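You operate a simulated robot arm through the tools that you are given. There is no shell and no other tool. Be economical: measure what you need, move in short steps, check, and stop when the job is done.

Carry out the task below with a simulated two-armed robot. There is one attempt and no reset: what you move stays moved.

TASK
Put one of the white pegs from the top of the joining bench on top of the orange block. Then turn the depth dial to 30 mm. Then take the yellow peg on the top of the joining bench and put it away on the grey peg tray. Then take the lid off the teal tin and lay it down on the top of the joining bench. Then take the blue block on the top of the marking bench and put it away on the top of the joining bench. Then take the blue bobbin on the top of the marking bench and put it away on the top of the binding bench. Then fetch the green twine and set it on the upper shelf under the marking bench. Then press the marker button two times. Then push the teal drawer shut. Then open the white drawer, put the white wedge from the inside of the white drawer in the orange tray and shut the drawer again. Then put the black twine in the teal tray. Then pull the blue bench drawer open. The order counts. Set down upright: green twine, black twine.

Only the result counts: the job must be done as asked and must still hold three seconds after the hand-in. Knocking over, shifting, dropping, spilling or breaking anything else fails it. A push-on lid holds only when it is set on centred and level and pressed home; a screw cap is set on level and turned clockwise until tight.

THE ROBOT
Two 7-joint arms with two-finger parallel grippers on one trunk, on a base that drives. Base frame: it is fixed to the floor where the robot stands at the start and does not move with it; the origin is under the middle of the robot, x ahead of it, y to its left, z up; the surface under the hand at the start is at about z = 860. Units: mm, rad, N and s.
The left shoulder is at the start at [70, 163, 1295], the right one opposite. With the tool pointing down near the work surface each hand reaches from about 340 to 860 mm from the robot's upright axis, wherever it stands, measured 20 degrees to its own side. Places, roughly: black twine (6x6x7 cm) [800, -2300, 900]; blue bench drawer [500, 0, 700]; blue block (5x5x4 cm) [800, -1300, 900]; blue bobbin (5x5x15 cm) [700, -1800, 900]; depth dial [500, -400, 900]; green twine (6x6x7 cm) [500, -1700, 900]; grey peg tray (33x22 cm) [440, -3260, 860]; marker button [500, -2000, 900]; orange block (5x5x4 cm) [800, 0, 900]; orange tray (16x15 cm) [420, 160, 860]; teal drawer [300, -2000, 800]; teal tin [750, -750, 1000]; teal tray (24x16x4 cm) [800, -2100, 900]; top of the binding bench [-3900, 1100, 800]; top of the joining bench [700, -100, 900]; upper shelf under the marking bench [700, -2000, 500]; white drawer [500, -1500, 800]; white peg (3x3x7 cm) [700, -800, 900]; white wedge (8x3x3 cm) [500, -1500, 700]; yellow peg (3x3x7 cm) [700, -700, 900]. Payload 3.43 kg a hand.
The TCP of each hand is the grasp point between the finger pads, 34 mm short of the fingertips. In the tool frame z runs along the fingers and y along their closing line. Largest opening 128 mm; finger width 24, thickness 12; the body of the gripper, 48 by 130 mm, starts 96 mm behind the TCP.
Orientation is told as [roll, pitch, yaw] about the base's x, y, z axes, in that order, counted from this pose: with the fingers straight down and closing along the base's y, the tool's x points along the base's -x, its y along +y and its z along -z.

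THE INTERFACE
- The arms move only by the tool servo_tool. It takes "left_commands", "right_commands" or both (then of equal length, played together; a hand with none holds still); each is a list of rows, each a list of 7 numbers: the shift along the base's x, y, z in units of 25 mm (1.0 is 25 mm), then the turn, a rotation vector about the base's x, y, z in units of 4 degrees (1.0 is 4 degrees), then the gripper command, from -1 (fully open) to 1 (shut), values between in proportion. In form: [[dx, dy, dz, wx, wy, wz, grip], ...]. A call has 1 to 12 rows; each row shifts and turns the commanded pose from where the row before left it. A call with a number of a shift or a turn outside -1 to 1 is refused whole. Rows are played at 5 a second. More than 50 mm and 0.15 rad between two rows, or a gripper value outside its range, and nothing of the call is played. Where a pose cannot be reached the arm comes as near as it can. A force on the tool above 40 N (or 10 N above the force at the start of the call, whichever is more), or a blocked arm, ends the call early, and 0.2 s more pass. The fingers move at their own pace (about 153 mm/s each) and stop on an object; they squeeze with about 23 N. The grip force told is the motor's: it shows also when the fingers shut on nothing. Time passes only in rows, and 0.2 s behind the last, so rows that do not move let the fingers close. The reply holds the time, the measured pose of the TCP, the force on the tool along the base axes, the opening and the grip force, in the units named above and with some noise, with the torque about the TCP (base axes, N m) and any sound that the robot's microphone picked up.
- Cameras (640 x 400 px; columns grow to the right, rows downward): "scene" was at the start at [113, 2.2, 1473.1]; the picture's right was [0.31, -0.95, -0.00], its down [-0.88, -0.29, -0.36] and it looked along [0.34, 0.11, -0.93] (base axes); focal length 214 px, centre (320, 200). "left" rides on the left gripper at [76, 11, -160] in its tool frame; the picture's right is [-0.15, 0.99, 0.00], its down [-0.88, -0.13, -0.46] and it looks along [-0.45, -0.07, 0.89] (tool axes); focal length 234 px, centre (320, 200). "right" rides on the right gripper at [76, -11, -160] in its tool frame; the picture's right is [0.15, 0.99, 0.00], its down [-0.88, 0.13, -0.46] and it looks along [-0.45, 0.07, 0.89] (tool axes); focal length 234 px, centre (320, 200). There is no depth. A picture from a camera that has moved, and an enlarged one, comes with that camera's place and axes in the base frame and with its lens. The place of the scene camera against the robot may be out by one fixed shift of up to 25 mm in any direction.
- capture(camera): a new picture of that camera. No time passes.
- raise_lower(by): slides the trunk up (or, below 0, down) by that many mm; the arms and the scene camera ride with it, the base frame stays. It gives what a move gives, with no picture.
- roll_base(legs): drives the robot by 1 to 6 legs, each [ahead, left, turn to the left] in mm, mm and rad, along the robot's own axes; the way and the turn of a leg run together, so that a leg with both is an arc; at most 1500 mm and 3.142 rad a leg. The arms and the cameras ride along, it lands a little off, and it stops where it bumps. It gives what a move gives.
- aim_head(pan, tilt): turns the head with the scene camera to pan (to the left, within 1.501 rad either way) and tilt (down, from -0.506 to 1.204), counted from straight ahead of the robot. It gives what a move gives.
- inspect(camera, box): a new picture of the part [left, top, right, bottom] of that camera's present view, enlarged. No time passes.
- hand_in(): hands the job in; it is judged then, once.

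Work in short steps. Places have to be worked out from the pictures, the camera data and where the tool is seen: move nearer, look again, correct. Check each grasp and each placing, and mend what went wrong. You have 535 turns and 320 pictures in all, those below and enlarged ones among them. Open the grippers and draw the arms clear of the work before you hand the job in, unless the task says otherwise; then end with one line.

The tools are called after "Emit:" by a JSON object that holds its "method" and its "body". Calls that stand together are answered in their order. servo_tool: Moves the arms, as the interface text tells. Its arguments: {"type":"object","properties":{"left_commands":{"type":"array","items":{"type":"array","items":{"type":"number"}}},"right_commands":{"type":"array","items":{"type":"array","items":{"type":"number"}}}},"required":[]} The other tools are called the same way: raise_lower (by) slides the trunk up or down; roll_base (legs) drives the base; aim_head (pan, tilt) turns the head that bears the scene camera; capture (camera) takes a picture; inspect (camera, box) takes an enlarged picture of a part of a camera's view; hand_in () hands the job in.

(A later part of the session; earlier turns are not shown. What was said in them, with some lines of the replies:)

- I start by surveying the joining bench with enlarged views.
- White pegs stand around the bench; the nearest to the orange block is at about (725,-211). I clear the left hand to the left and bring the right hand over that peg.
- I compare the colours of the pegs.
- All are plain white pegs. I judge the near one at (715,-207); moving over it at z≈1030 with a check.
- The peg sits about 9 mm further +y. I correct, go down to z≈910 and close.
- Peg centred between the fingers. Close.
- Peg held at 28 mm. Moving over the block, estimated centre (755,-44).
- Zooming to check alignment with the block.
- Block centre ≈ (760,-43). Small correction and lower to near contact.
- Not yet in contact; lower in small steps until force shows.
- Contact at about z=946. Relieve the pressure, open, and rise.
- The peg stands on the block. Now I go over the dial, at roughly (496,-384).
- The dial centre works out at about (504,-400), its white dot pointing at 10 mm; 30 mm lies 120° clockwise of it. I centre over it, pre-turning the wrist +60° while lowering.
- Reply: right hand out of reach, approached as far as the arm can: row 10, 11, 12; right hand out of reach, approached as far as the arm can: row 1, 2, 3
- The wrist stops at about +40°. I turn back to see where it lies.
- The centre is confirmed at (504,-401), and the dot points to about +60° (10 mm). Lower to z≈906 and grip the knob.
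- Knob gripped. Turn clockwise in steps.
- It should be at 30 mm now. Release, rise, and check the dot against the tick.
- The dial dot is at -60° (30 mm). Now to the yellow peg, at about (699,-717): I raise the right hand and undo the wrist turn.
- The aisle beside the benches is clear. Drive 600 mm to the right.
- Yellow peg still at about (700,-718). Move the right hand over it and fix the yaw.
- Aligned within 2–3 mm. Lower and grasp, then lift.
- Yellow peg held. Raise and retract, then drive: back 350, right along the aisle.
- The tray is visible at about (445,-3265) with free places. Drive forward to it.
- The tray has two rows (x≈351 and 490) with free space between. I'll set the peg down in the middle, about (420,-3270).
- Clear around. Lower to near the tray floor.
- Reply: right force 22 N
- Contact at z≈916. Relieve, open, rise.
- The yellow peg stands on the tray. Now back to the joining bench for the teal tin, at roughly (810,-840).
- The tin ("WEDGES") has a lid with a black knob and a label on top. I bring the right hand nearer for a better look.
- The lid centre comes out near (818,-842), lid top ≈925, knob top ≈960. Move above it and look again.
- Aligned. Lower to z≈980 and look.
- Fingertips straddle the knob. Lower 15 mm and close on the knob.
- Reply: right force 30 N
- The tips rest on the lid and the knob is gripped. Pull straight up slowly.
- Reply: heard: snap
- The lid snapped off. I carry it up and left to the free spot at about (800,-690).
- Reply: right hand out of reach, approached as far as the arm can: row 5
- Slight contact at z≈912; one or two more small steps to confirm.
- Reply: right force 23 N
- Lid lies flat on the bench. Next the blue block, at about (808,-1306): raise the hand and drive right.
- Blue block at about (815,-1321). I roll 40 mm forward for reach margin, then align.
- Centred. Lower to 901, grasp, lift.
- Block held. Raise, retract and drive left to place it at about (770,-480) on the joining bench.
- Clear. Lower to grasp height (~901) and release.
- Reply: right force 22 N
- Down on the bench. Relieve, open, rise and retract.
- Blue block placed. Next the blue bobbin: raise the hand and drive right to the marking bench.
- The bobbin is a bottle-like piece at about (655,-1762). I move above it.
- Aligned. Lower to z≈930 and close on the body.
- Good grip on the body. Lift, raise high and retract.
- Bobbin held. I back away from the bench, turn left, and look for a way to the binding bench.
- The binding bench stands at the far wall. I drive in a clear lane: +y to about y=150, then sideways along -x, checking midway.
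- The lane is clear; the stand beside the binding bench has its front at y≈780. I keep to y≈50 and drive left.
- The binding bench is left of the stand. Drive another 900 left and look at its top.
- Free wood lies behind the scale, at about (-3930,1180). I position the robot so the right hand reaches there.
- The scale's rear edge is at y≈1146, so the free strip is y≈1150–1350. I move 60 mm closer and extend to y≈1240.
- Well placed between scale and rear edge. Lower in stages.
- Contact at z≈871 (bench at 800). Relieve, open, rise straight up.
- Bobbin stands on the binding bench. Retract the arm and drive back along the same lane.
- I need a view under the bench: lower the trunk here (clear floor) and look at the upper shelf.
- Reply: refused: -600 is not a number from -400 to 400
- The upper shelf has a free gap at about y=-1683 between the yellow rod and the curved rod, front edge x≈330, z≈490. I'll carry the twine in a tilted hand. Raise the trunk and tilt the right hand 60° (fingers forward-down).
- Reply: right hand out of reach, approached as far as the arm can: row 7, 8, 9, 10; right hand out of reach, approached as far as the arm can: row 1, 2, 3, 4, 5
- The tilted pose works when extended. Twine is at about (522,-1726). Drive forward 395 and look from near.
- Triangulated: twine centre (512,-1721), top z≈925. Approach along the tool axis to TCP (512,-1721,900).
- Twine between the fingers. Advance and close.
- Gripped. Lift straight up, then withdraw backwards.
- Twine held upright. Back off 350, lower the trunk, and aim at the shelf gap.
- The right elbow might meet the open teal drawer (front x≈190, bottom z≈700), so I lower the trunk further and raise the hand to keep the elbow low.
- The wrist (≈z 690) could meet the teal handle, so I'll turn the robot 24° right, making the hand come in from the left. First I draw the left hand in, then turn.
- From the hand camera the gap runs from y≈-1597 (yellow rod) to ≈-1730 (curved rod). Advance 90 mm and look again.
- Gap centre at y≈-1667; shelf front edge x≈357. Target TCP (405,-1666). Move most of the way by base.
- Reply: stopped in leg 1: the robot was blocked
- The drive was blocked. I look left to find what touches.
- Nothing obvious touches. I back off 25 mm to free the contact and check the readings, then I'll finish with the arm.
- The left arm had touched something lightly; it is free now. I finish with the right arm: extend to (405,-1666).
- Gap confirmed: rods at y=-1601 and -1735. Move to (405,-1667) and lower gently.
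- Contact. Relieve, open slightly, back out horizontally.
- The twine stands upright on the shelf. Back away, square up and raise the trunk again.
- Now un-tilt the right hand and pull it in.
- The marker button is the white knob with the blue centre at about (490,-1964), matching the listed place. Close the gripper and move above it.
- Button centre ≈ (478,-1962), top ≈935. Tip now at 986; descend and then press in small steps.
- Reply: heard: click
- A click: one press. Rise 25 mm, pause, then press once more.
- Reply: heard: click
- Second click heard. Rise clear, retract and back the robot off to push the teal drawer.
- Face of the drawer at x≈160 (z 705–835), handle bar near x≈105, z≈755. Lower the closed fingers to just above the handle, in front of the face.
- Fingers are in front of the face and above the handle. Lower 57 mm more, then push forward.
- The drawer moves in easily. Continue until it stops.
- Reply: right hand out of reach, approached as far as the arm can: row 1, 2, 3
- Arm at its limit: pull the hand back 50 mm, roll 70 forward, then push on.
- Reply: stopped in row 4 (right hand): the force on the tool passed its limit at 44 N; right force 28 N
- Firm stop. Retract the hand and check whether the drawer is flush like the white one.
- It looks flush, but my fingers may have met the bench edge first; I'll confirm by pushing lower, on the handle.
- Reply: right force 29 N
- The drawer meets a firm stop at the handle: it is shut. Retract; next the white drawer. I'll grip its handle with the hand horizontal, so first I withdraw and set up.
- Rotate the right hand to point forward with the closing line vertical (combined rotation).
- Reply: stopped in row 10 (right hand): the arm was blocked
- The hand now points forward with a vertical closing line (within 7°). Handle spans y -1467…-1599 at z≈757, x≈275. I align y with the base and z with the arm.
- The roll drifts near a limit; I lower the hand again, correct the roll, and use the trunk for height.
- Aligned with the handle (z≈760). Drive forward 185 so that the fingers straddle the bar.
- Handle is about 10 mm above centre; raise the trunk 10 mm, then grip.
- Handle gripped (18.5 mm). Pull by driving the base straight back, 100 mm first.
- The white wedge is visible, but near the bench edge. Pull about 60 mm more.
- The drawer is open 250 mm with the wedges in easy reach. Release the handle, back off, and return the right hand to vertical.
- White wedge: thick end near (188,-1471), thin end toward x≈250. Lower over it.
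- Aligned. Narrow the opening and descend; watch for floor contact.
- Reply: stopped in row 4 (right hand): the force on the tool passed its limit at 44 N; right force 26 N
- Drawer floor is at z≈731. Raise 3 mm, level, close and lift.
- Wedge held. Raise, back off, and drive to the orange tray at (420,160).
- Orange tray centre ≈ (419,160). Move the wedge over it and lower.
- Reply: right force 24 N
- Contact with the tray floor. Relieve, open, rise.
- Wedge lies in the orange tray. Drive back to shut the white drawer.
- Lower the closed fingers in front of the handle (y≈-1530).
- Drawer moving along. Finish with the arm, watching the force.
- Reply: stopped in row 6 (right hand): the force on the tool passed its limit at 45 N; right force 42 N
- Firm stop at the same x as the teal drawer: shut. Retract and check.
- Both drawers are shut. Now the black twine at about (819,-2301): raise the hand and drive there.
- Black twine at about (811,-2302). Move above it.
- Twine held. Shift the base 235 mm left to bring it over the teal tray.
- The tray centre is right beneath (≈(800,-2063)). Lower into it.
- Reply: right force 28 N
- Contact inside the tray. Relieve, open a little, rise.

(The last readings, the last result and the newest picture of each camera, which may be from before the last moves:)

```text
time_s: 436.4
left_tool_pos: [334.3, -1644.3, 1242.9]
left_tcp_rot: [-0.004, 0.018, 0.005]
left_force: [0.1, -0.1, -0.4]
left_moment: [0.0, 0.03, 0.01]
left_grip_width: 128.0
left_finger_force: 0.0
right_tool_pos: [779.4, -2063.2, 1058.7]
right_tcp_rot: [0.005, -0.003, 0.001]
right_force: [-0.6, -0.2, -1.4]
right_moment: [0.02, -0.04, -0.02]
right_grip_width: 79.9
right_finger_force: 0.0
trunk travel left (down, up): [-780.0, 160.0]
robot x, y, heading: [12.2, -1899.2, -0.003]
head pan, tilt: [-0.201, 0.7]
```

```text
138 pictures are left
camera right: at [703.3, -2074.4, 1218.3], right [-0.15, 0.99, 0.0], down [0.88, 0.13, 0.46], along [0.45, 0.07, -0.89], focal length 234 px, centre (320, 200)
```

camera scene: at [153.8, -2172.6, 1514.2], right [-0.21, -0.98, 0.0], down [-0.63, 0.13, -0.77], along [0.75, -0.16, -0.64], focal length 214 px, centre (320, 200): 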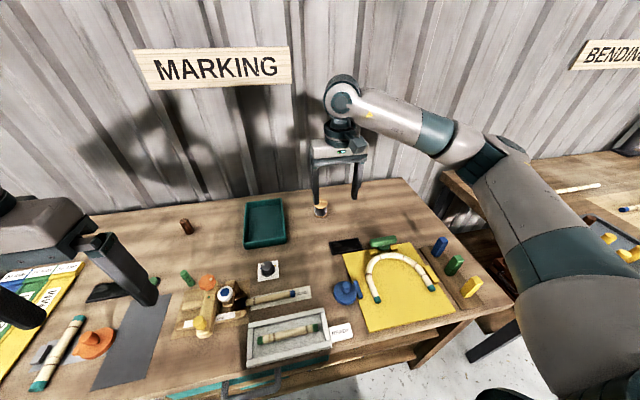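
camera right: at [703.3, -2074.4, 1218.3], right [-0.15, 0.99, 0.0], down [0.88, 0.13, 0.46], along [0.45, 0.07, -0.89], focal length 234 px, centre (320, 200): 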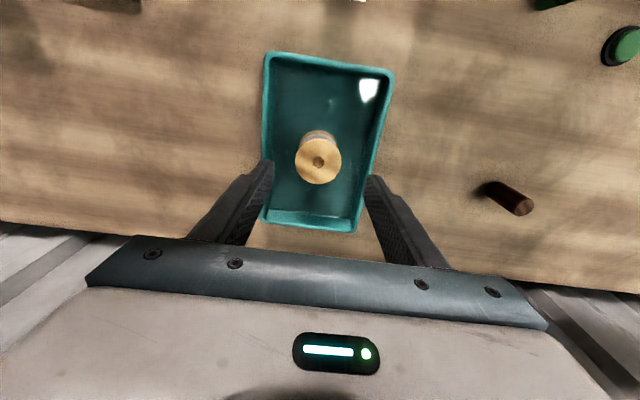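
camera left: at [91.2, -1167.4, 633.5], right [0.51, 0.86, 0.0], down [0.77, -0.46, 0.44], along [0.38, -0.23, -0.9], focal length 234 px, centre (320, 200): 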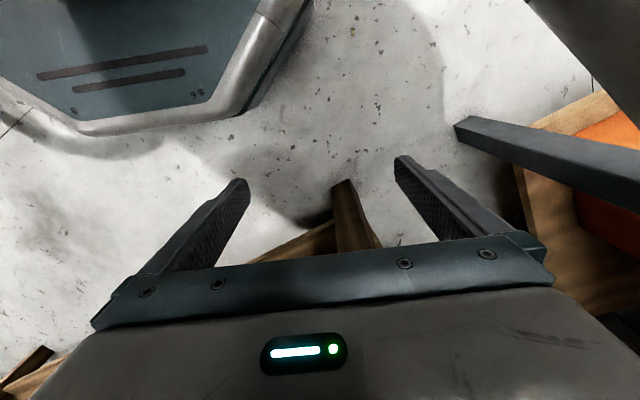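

The black twine stands upright in the teal tray. Last: the blue bench drawer. Retract, back off and drive there.

Emit:
{"method": "servo_tool", "body": {"right_commands": [[-1, 0, 1, 0, 0, 0, 0], [-1, 0, 1, 0, 0, 0, 0], [-1, 0, 1, 0, 0, 0, 0], [-1, 0, 1, 0, 0, 0, 0], [-1, 0, 0, 0, 0, 0, 0], [-1, 0, 0, 0, 0, 0, 0], [-1, 0, 0, 0, 0, 0, 0], [-1, 0, 0, 0, 0, 0, 0], [-1, 0, 0, 0, 0, 0, 0]]}}

Emit:
{"method": "roll_base", "body": {"legs": [[-560, 0, 0], [0, 1100, 0], [0, 980, 0]]}}

Emit:
{"method": "raise_lower", "body": {"by": -300}}

Emit:
{"method": "aim_head", "body": {"pan": -0.15, "tilt": 0.7}}

Emit:
{"method": "capture", "body": {"camera": "scene"}}

```text
time_s: 438.4
left_tool_pos: [334.9, -1643.6, 1242.9]
left_tcp_rot: [-0.003, 0.018, 0.008]
left_force: [0.4, -0.5, -0.4]
left_moment: [0.03, -0.02, -0.02]
left_grip_width: 128.0
left_finger_force: 0.0
right_tool_pos: [555.9, -2062.3, 1158.2]
right_tcp_rot: [0.002, -0.004, -0.001]
right_force: [-0.4, -0.2, -0.3]
right_moment: [0.03, 0.0, 0.01]
right_grip_width: 63.6
right_finger_force: 0.1
trunk travel left (down, up): [-780.0, 160.0]
robot x, y, heading: [12.3, -1902.8, 0.002]
head pan, tilt: [-0.201, 0.7]
```

```text
time_s: 451.5
left_tool_pos: [-212.7, 435.7, 1244.3]
left_tcp_rot: [-0.003, 0.018, 0.003]
left_force: [-0.3, -0.6, 0.3]
left_moment: [0.0, 0.03, -0.01]
left_grip_width: 127.9
left_finger_force: 0.1
right_tool_pos: [5.7, 17.5, 1158.9]
right_tcp_rot: [0.003, -0.001, -0.003]
right_force: [0.4, -0.2, -0.6]
right_moment: [0.0, -0.01, 0.01]
right_grip_width: 64.1
right_finger_force: 0.2
trunk travel left (down, up): [-780.0, 160.0]
robot x, y, heading: [-537.7, 177.8, -0.009]
head pan, tilt: [-0.201, 0.7]
```

```text
time_s: 454.5
left_tool_pos: [-212.9, 436.8, 944.2]
left_tcp_rot: [-0.003, 0.017, 0.003]
left_force: [-0.3, -0.3, 0.2]
left_moment: [-0.04, -0.01, 0.0]
left_grip_width: 127.9
left_finger_force: 0.0
right_tool_pos: [7.4, 16.9, 859.3]
right_tcp_rot: [0.002, -0.004, -0.002]
right_force: [0.2, -0.5, 0.7]
right_moment: [0.0, -0.01, 0.02]
right_grip_width: 63.9
right_finger_force: 0.2
trunk travel left (down, up): [-480.0, 460.0]
robot x, y, heading: [-535.3, 179.2, -0.007]
head pan, tilt: [-0.201, 0.7]
```

```text
time_s: 455.1
left_tool_pos: [-211.8, 436.5, 943.4]
left_tcp_rot: [-0.006, 0.017, 0.005]
left_force: [1.4, 0.0, -0.2]
left_moment: [0.03, 0.02, -0.02]
left_grip_width: 128.2
left_finger_force: 0.1
right_tool_pos: [6.5, 17.8, 858.9]
right_tcp_rot: [0.002, -0.002, -0.002]
right_force: [0.6, -0.3, 0.5]
right_moment: [-0.01, 0.0, 0.01]
right_grip_width: 63.9
right_finger_force: 0.1
trunk travel left (down, up): [-480.0, 460.0]
robot x, y, heading: [-532.2, 176.4, -0.007]
head pan, tilt: [-0.15, 0.7]
```

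```text
137 pictures are left
camera scene: at [-391.7, 150.2, 1214.1], right [-0.15, -0.99, 0.0], down [-0.64, 0.1, -0.76], along [0.76, -0.12, -0.64], focal length 214 px, centre (320, 200)
```

scene: 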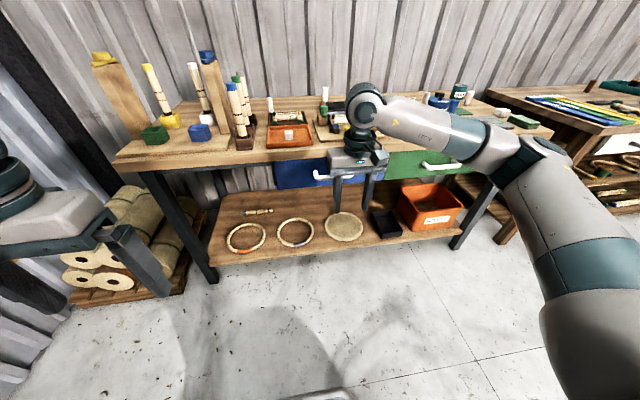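

Lower the hand to the proven height and rotate it forward as before.

Emit:
{"method": "servo_tool", "body": {"right_commands": [[0, 0, -1, 0, 0, 0, 0], [0, 0, -1, 0, 0, 0, 0], [0, 0, -1, 0, 0, 0, 0], [0, 0, -1, 0, 0, 0, 0], [0, 0, -1, 1, -1, -1, 0], [0, 0, -1, 1, -1, -1, 0], [0, 0, -1, 1, -1, -1, 0], [0, 0, -0.6, 1, -1, -1, 0], [0, 0, 0, 1, -1, -1, 0], [0, 0, 0, 1, -1, -1, 0], [0, 0, 0, 1, -1, -1, 0], [0, 0, 0, 1, -1, -1, 0]]}}

Emit:
{"method": "servo_tool", "body": {"right_commands": [[0, 0, 0, 1, -1, -1, 0], [0, 0, 0, 1, -1, -1, 0], [0, 0, 0, 1, -1, -1, 0], [0, 0, 0, 1, -1, -1, 0], [0, 0, 0, 1, -1, -1, 0], [0, 0, 0, 1, -1, -1, 0], [0, 0, 0, 1, -1, -1, 0], [0, 0, 0, 1, -1, -1, 0], [0, 0, 0, 0.7, -0.7, -0.7, 0]]}}

Emit:
{"method": "capture", "body": {"camera": "right"}}

```text
time_s: 457.7
left_tool_pos: [-211.6, 436.3, 942.4]
left_tcp_rot: [-0.004, 0.016, 0.002]
left_force: [0.2, 0.4, -0.1]
left_moment: [0.01, 0.02, -0.03]
left_grip_width: 128.0
left_finger_force: 0.1
right_tool_pos: [7.4, 17.8, 668.6]
right_tcp_rot: [0.724, -0.337, -0.723]
right_force: [-0.3, 0.0, -0.2]
right_moment: [0.0, 0.03, 0.01]
right_grip_width: 64.2
right_finger_force: 0.0
trunk travel left (down, up): [-480.0, 460.0]
robot x, y, heading: [-536.0, 175.5, -0.004]
head pan, tilt: [-0.15, 0.7]
```

```text
time_s: 459.7
left_tool_pos: [-213.2, 436.0, 943.0]
left_tcp_rot: [-0.003, 0.019, 0.001]
left_force: [0.8, -0.7, 0.1]
left_moment: [0.01, 0.0, 0.01]
left_grip_width: 127.8
left_finger_force: 0.0
right_tool_pos: [11.6, -6.7, 669.8]
right_tcp_rot: [1.544, -0.152, -1.506]
right_force: [-0.1, -1.0, -0.1]
right_moment: [0.04, -0.03, -0.02]
right_grip_width: 64.1
right_finger_force: 0.1
trunk travel left (down, up): [-480.0, 460.0]
robot x, y, heading: [-536.5, 179.5, -0.006]
head pan, tilt: [-0.15, 0.7]
```

```text
136 pictures are left
camera right: at [-152.4, 57.2, 652.6], right [0.01, 0.29, 0.96], down [-0.4, -0.88, 0.27], along [0.92, -0.38, 0.11], focal length 234 px, centre (320, 200)
```

right: 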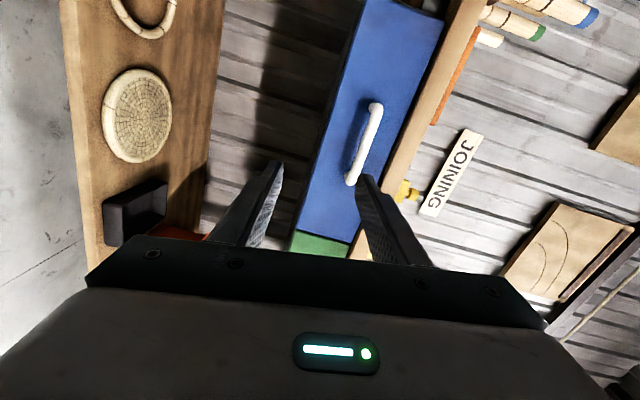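

Emit:
{"method": "servo_tool", "body": {"right_commands": [[0, 0.2, 0, 0.6, 0, 0, 0], [0, 0.2, 0, 0.6, 0, 0, 0], [0, 0.1, 0, 0.6, 0, -0.4, 0], [0, 0, 0, 0.4, 0, -0.4, 0]]}}

Emit:
{"method": "raise_lower", "body": {"by": 80}}

Emit:
{"method": "capture", "body": {"camera": "right"}}

```text
time_s: 460.4
left_tool_pos: [-212.6, 436.7, 942.2]
left_tcp_rot: [-0.004, 0.017, 0.002]
left_force: [-0.5, 0.2, 0.5]
left_moment: [0.0, 0.03, 0.04]
left_grip_width: 128.3
left_finger_force: 0.0
right_tool_pos: [10.6, -2.6, 667.1]
right_tcp_rot: [1.542, -0.101, -1.496]
right_force: [0.0, -0.3, 0.5]
right_moment: [-0.01, 0.01, 0.0]
right_grip_width: 64.1
right_finger_force: 0.0
trunk travel left (down, up): [-480.0, 460.0]
robot x, y, heading: [-536.2, 175.9, -0.006]
head pan, tilt: [-0.15, 0.7]
stopped in row 3 (right hand): the arm was blocked; the commanded pose is now the measured one
```

```text
time_s: 461.5
left_tool_pos: [-213.0, 435.9, 1022.2]
left_tcp_rot: [-0.005, 0.018, 0.004]
left_force: [-0.3, -1.5, -0.3]
left_moment: [0.0, 0.02, -0.01]
left_grip_width: 128.0
left_finger_force: 0.1
right_tool_pos: [10.3, -2.1, 747.7]
right_tcp_rot: [1.543, -0.1, -1.496]
right_force: [0.0, 1.3, 0.2]
right_moment: [0.02, 0.04, -0.02]
right_grip_width: 64.1
right_finger_force: 0.2
trunk travel left (down, up): [-560.0, 380.0]
robot x, y, heading: [-533.9, 181.0, -0.003]
head pan, tilt: [-0.15, 0.7]
```

```text
135 pictures are left
camera right: at [-153.3, 60.4, 733.1], right [0.01, 0.25, 0.97], down [-0.39, -0.89, 0.23], along [0.92, -0.38, 0.09], focal length 234 px, centre (320, 200)
```

right: 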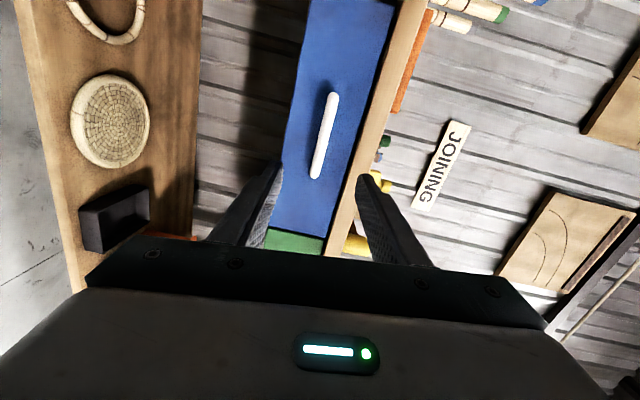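

Handle centre ≈ (275,0,752); the hand is level with it. Drive forward 245.

Emit:
{"method": "roll_base", "body": {"legs": [[240, 0, 0.003]]}}

Emit:
{"method": "capture", "body": {"camera": "right"}}

```text
time_s: 463.3
left_tool_pos: [28.6, 434.8, 1022.5]
left_tcp_rot: [-0.003, 0.018, 0.001]
left_force: [1.0, -0.2, -0.5]
left_moment: [-0.03, 0.02, 0.0]
left_grip_width: 128.2
left_finger_force: 0.1
right_tool_pos: [251.3, -3.9, 746.4]
right_tcp_rot: [1.544, -0.1, -1.495]
right_force: [-0.6, 0.1, -0.2]
right_moment: [-0.01, -0.01, 0.0]
right_grip_width: 64.0
right_finger_force: 0.0
trunk travel left (down, up): [-560.0, 380.0]
robot x, y, heading: [-296.7, 178.2, -0.006]
head pan, tilt: [-0.15, 0.7]
```

```text
134 pictures are left
camera right: at [87.5, 58.8, 733.1], right [0.01, 0.25, 0.97], down [-0.39, -0.89, 0.23], along [0.92, -0.38, 0.09], focal length 234 px, centre (320, 200)
```

right: 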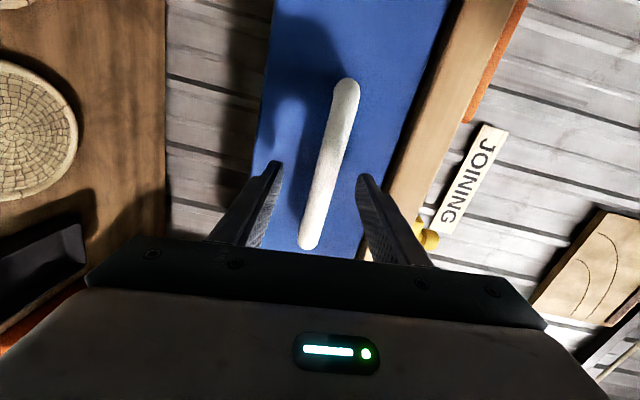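

Emit:
{"method": "raise_lower", "body": {"by": 4}}

Emit:
{"method": "servo_tool", "body": {"right_commands": [[0.7, 0.1, 0, 0, 0, 0, 0], [0, 0, 0, 0, 0, 0, 0.5], [0, 0, 0, 0, 0, 0, 1], [0, 0, 0, 0, 0, 0, 1]]}}

Emit:
{"method": "capture", "body": {"camera": "right"}}

```text
time_s: 463.9
left_tool_pos: [28.0, 435.2, 1028.4]
left_tcp_rot: [-0.003, 0.017, 0.002]
left_force: [0.2, -0.8, 0.4]
left_moment: [-0.01, 0.0, -0.02]
left_grip_width: 128.3
left_finger_force: 0.1
right_tool_pos: [251.3, -4.6, 751.2]
right_tcp_rot: [1.543, -0.101, -1.497]
right_force: [-0.1, -0.9, -0.2]
right_moment: [0.03, -0.04, 0.04]
right_grip_width: 64.0
right_finger_force: 0.1
trunk travel left (down, up): [-564.0, 376.0]
robot x, y, heading: [-297.3, 176.6, -0.01]
head pan, tilt: [-0.15, 0.7]
```

```text
time_s: 464.9
left_tool_pos: [28.6, 435.3, 1027.5]
left_tcp_rot: [-0.004, 0.017, 0.002]
left_force: [0.6, -0.7, -0.4]
left_moment: [-0.04, 0.04, 0.01]
left_grip_width: 128.0
left_finger_force: 0.0
right_tool_pos: [269.3, -2.0, 751.3]
right_tcp_rot: [1.542, -0.104, -1.494]
right_force: [-6.6, 4.7, -1.7]
right_moment: [1.34, 0.01, 0.09]
right_grip_width: 22.0
right_finger_force: 45.8
trunk travel left (down, up): [-564.0, 376.0]
robot x, y, heading: [-292.1, 176.4, 0.0]
head pan, tilt: [-0.15, 0.7]
```

```text
133 pictures are left
camera right: at [103.8, 60.2, 736.2], right [0.01, 0.25, 0.97], down [-0.38, -0.89, 0.23], along [0.92, -0.37, 0.09], focal length 234 px, centre (320, 200)
```

right: 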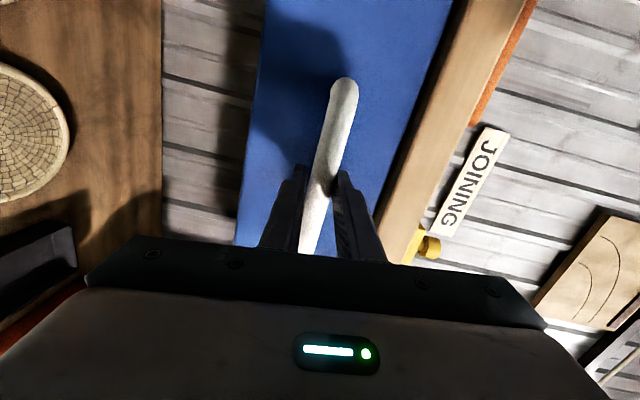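

Handle gripped. Pull the drawer by driving straight back.

Emit:
{"method": "roll_base", "body": {"legs": [[-100, 0, 0]]}}

Emit:
{"method": "roll_base", "body": {"legs": [[-110, 0, 0]]}}

Emit:
{"method": "capture", "body": {"camera": "right"}}

Emit:
{"method": "capture", "body": {"camera": "scene"}}

```text
time_s: 466.0
left_tool_pos: [-71.9, 435.7, 1027.5]
left_tcp_rot: [-0.003, 0.016, 0.003]
left_force: [-0.1, -0.3, -0.9]
left_moment: [0.03, -0.05, -0.01]
left_grip_width: 128.1
left_finger_force: 0.1
right_tool_pos: [170.5, -2.2, 750.2]
right_tcp_rot: [1.542, -0.105, -1.496]
right_force: [1.4, 7.0, -12.3]
right_moment: [1.28, 0.15, -0.49]
right_grip_width: 22.1
right_finger_force: 44.9
trunk travel left (down, up): [-564.0, 376.0]
robot x, y, heading: [-395.9, 175.3, -0.004]
head pan, tilt: [-0.15, 0.7]
```

```text
time_s: 467.2
left_tool_pos: [-183.1, 436.0, 1027.8]
left_tcp_rot: [-0.004, 0.017, 0.003]
left_force: [-0.4, 1.0, -1.1]
left_moment: [0.02, -0.02, 0.02]
left_grip_width: 128.1
left_finger_force: 0.0
right_tool_pos: [58.7, -3.2, 751.0]
right_tcp_rot: [1.543, -0.107, -1.498]
right_force: [2.1, 0.2, -2.4]
right_moment: [1.29, 0.06, -0.88]
right_grip_width: 22.0
right_finger_force: 44.5
trunk travel left (down, up): [-564.0, 376.0]
robot x, y, heading: [-502.8, 179.3, -0.003]
head pan, tilt: [-0.15, 0.7]
```

```text
132 pictures are left
camera right: at [-105.1, 60.3, 736.0], right [0.01, 0.25, 0.97], down [-0.39, -0.89, 0.24], along [0.92, -0.38, 0.09], focal length 234 px, centre (320, 200)
```

right: 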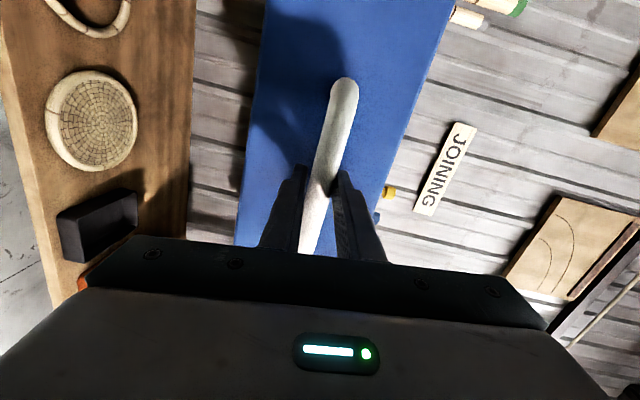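

```text
131 pictures are left
camera scene: at [-361.3, 149.9, 1298.2], right [-0.16, -0.99, 0.0], down [-0.64, 0.1, -0.77], along [0.76, -0.12, -0.64], focal length 214 px, centre (320, 200)
```

scene: 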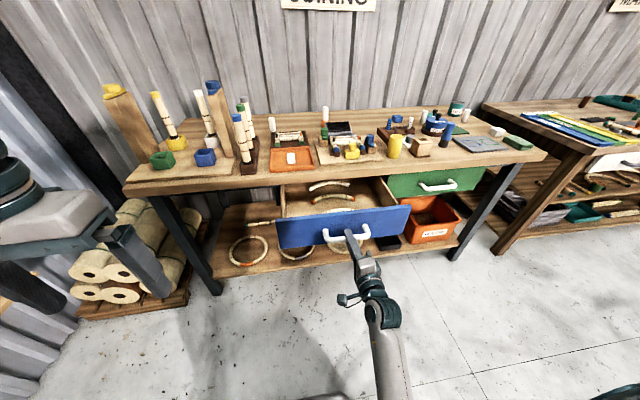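

The drawer is open 210 mm. Pull a bit further to make it clearly open.

Emit:
{"method": "roll_base", "body": {"legs": [[-60, 0, 0]]}}

Emit:
{"method": "capture", "body": {"camera": "scene"}}

```text
time_s: 468.2
left_tool_pos: [-241.9, 435.8, 1026.6]
left_tcp_rot: [-0.005, 0.017, 0.002]
left_force: [0.1, 0.5, 0.5]
left_moment: [-0.01, -0.06, -0.01]
left_grip_width: 127.9
left_finger_force: 0.0
right_tool_pos: [0.1, -2.6, 750.2]
right_tcp_rot: [1.543, -0.108, -1.497]
right_force: [2.0, -1.8, 0.1]
right_moment: [1.28, -0.04, -0.72]
right_grip_width: 21.9
right_finger_force: 45.0
trunk travel left (down, up): [-564.0, 376.0]
robot x, y, heading: [-566.8, 181.1, -0.005]
head pan, tilt: [-0.15, 0.7]
```

```text
130 pictures are left
camera scene: at [-421.4, 150.1, 1298.3], right [-0.16, -0.99, 0.0], down [-0.64, 0.1, -0.77], along [0.76, -0.12, -0.64], focal length 214 px, centre (320, 200)
```

scene: 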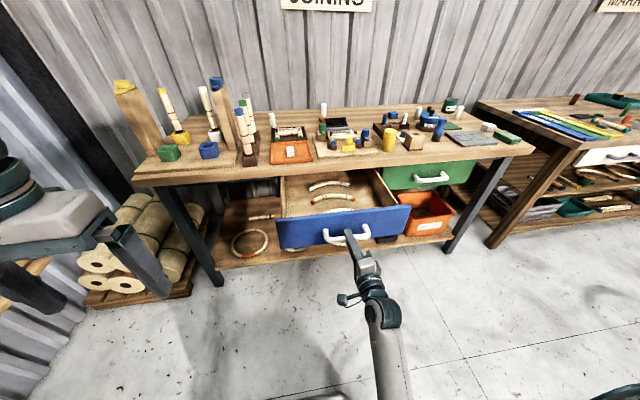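

Clearly open now (≈270 mm). Release the handle and back away straight.

Emit:
{"method": "servo_tool", "body": {"right_commands": [[0, 0, 0, 0, 0, 0, 0.4], [0, 0, 0, 0, 0, 0, -0.2], [0, 0, 0, 0, 0, 0, -0.2]]}}

Emit:
{"method": "roll_base", "body": {"legs": [[-200, 0, 0]]}}

Emit:
{"method": "capture", "body": {"camera": "scene"}}

Emit:
{"method": "inspect", "body": {"camera": "scene", "box": [240, 90, 560, 270]}}

```text
time_s: 469.0
left_tool_pos: [-240.0, 435.6, 1027.4]
left_tcp_rot: [-0.002, 0.017, 0.0]
left_force: [-0.3, -0.1, -0.2]
left_moment: [-0.01, 0.0, -0.01]
left_grip_width: 127.9
left_finger_force: 0.2
right_tool_pos: [0.7, -2.1, 749.9]
right_tcp_rot: [1.54, -0.106, -1.496]
right_force: [0.6, -0.1, 0.4]
right_moment: [0.01, 0.0, 0.0]
right_grip_width: 77.0
right_finger_force: 0.0
trunk travel left (down, up): [-564.0, 376.0]
robot x, y, heading: [-564.6, 179.4, -0.001]
head pan, tilt: [-0.15, 0.7]
```

```text
time_s: 470.6
left_tool_pos: [-443.1, 438.7, 1027.0]
left_tcp_rot: [-0.003, 0.018, 0.004]
left_force: [-1.0, 0.3, -0.9]
left_moment: [0.03, -0.02, -0.01]
left_grip_width: 127.8
left_finger_force: 0.0
right_tool_pos: [-201.2, -0.1, 750.5]
right_tcp_rot: [1.541, -0.107, -1.495]
right_force: [0.6, -0.7, 0.1]
right_moment: [-0.01, 0.01, 0.04]
right_grip_width: 76.8
right_finger_force: 0.1
trunk travel left (down, up): [-564.0, 376.0]
robot x, y, heading: [-765.3, 181.5, -0.01]
head pan, tilt: [-0.15, 0.7]
```

```text
129 pictures are left
camera scene: at [-621.7, 151.7, 1298.2], right [-0.15, -0.99, 0.0], down [-0.64, 0.1, -0.77], along [0.76, -0.12, -0.64], focal length 214 px, centre (320, 200)
```

scene: 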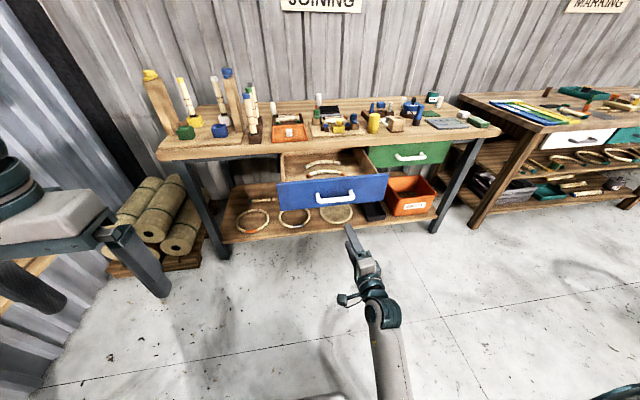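

```text
2.00 times, centred on (400, 180) of scene
camera zoom: at [-621.7, 151.7, 1298.2], right [-0.15, -0.99, 0.0], down [-0.64, 0.1, -0.77], along [0.76, -0.12, -0.64], focal length 429 px, centre (160, 240)
```

zoom: 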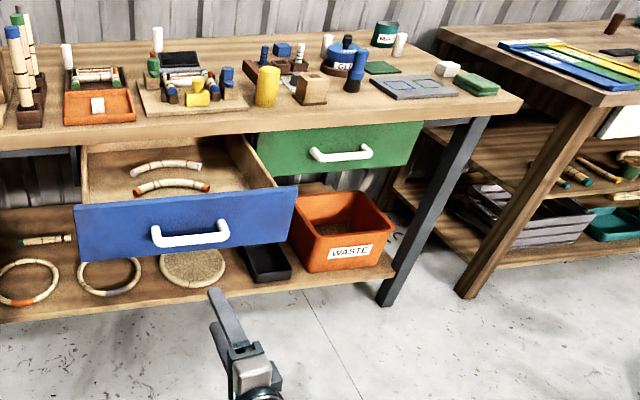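

All tasks are done: the peg stands on the block, drawers are as asked, and hands are open and clear. I hand in.

Emit:
{"method": "hand_in", "body": {}}

```text
The job is handed in.
```

I did all twelve steps in the order you gave and handed the job in; I don't have the judge's result yet. While I was setting the green twine on the shelf, the robot was blocked for a moment, probably by the left arm touching something nearby. I found nothing moved in the pictures afterwards.
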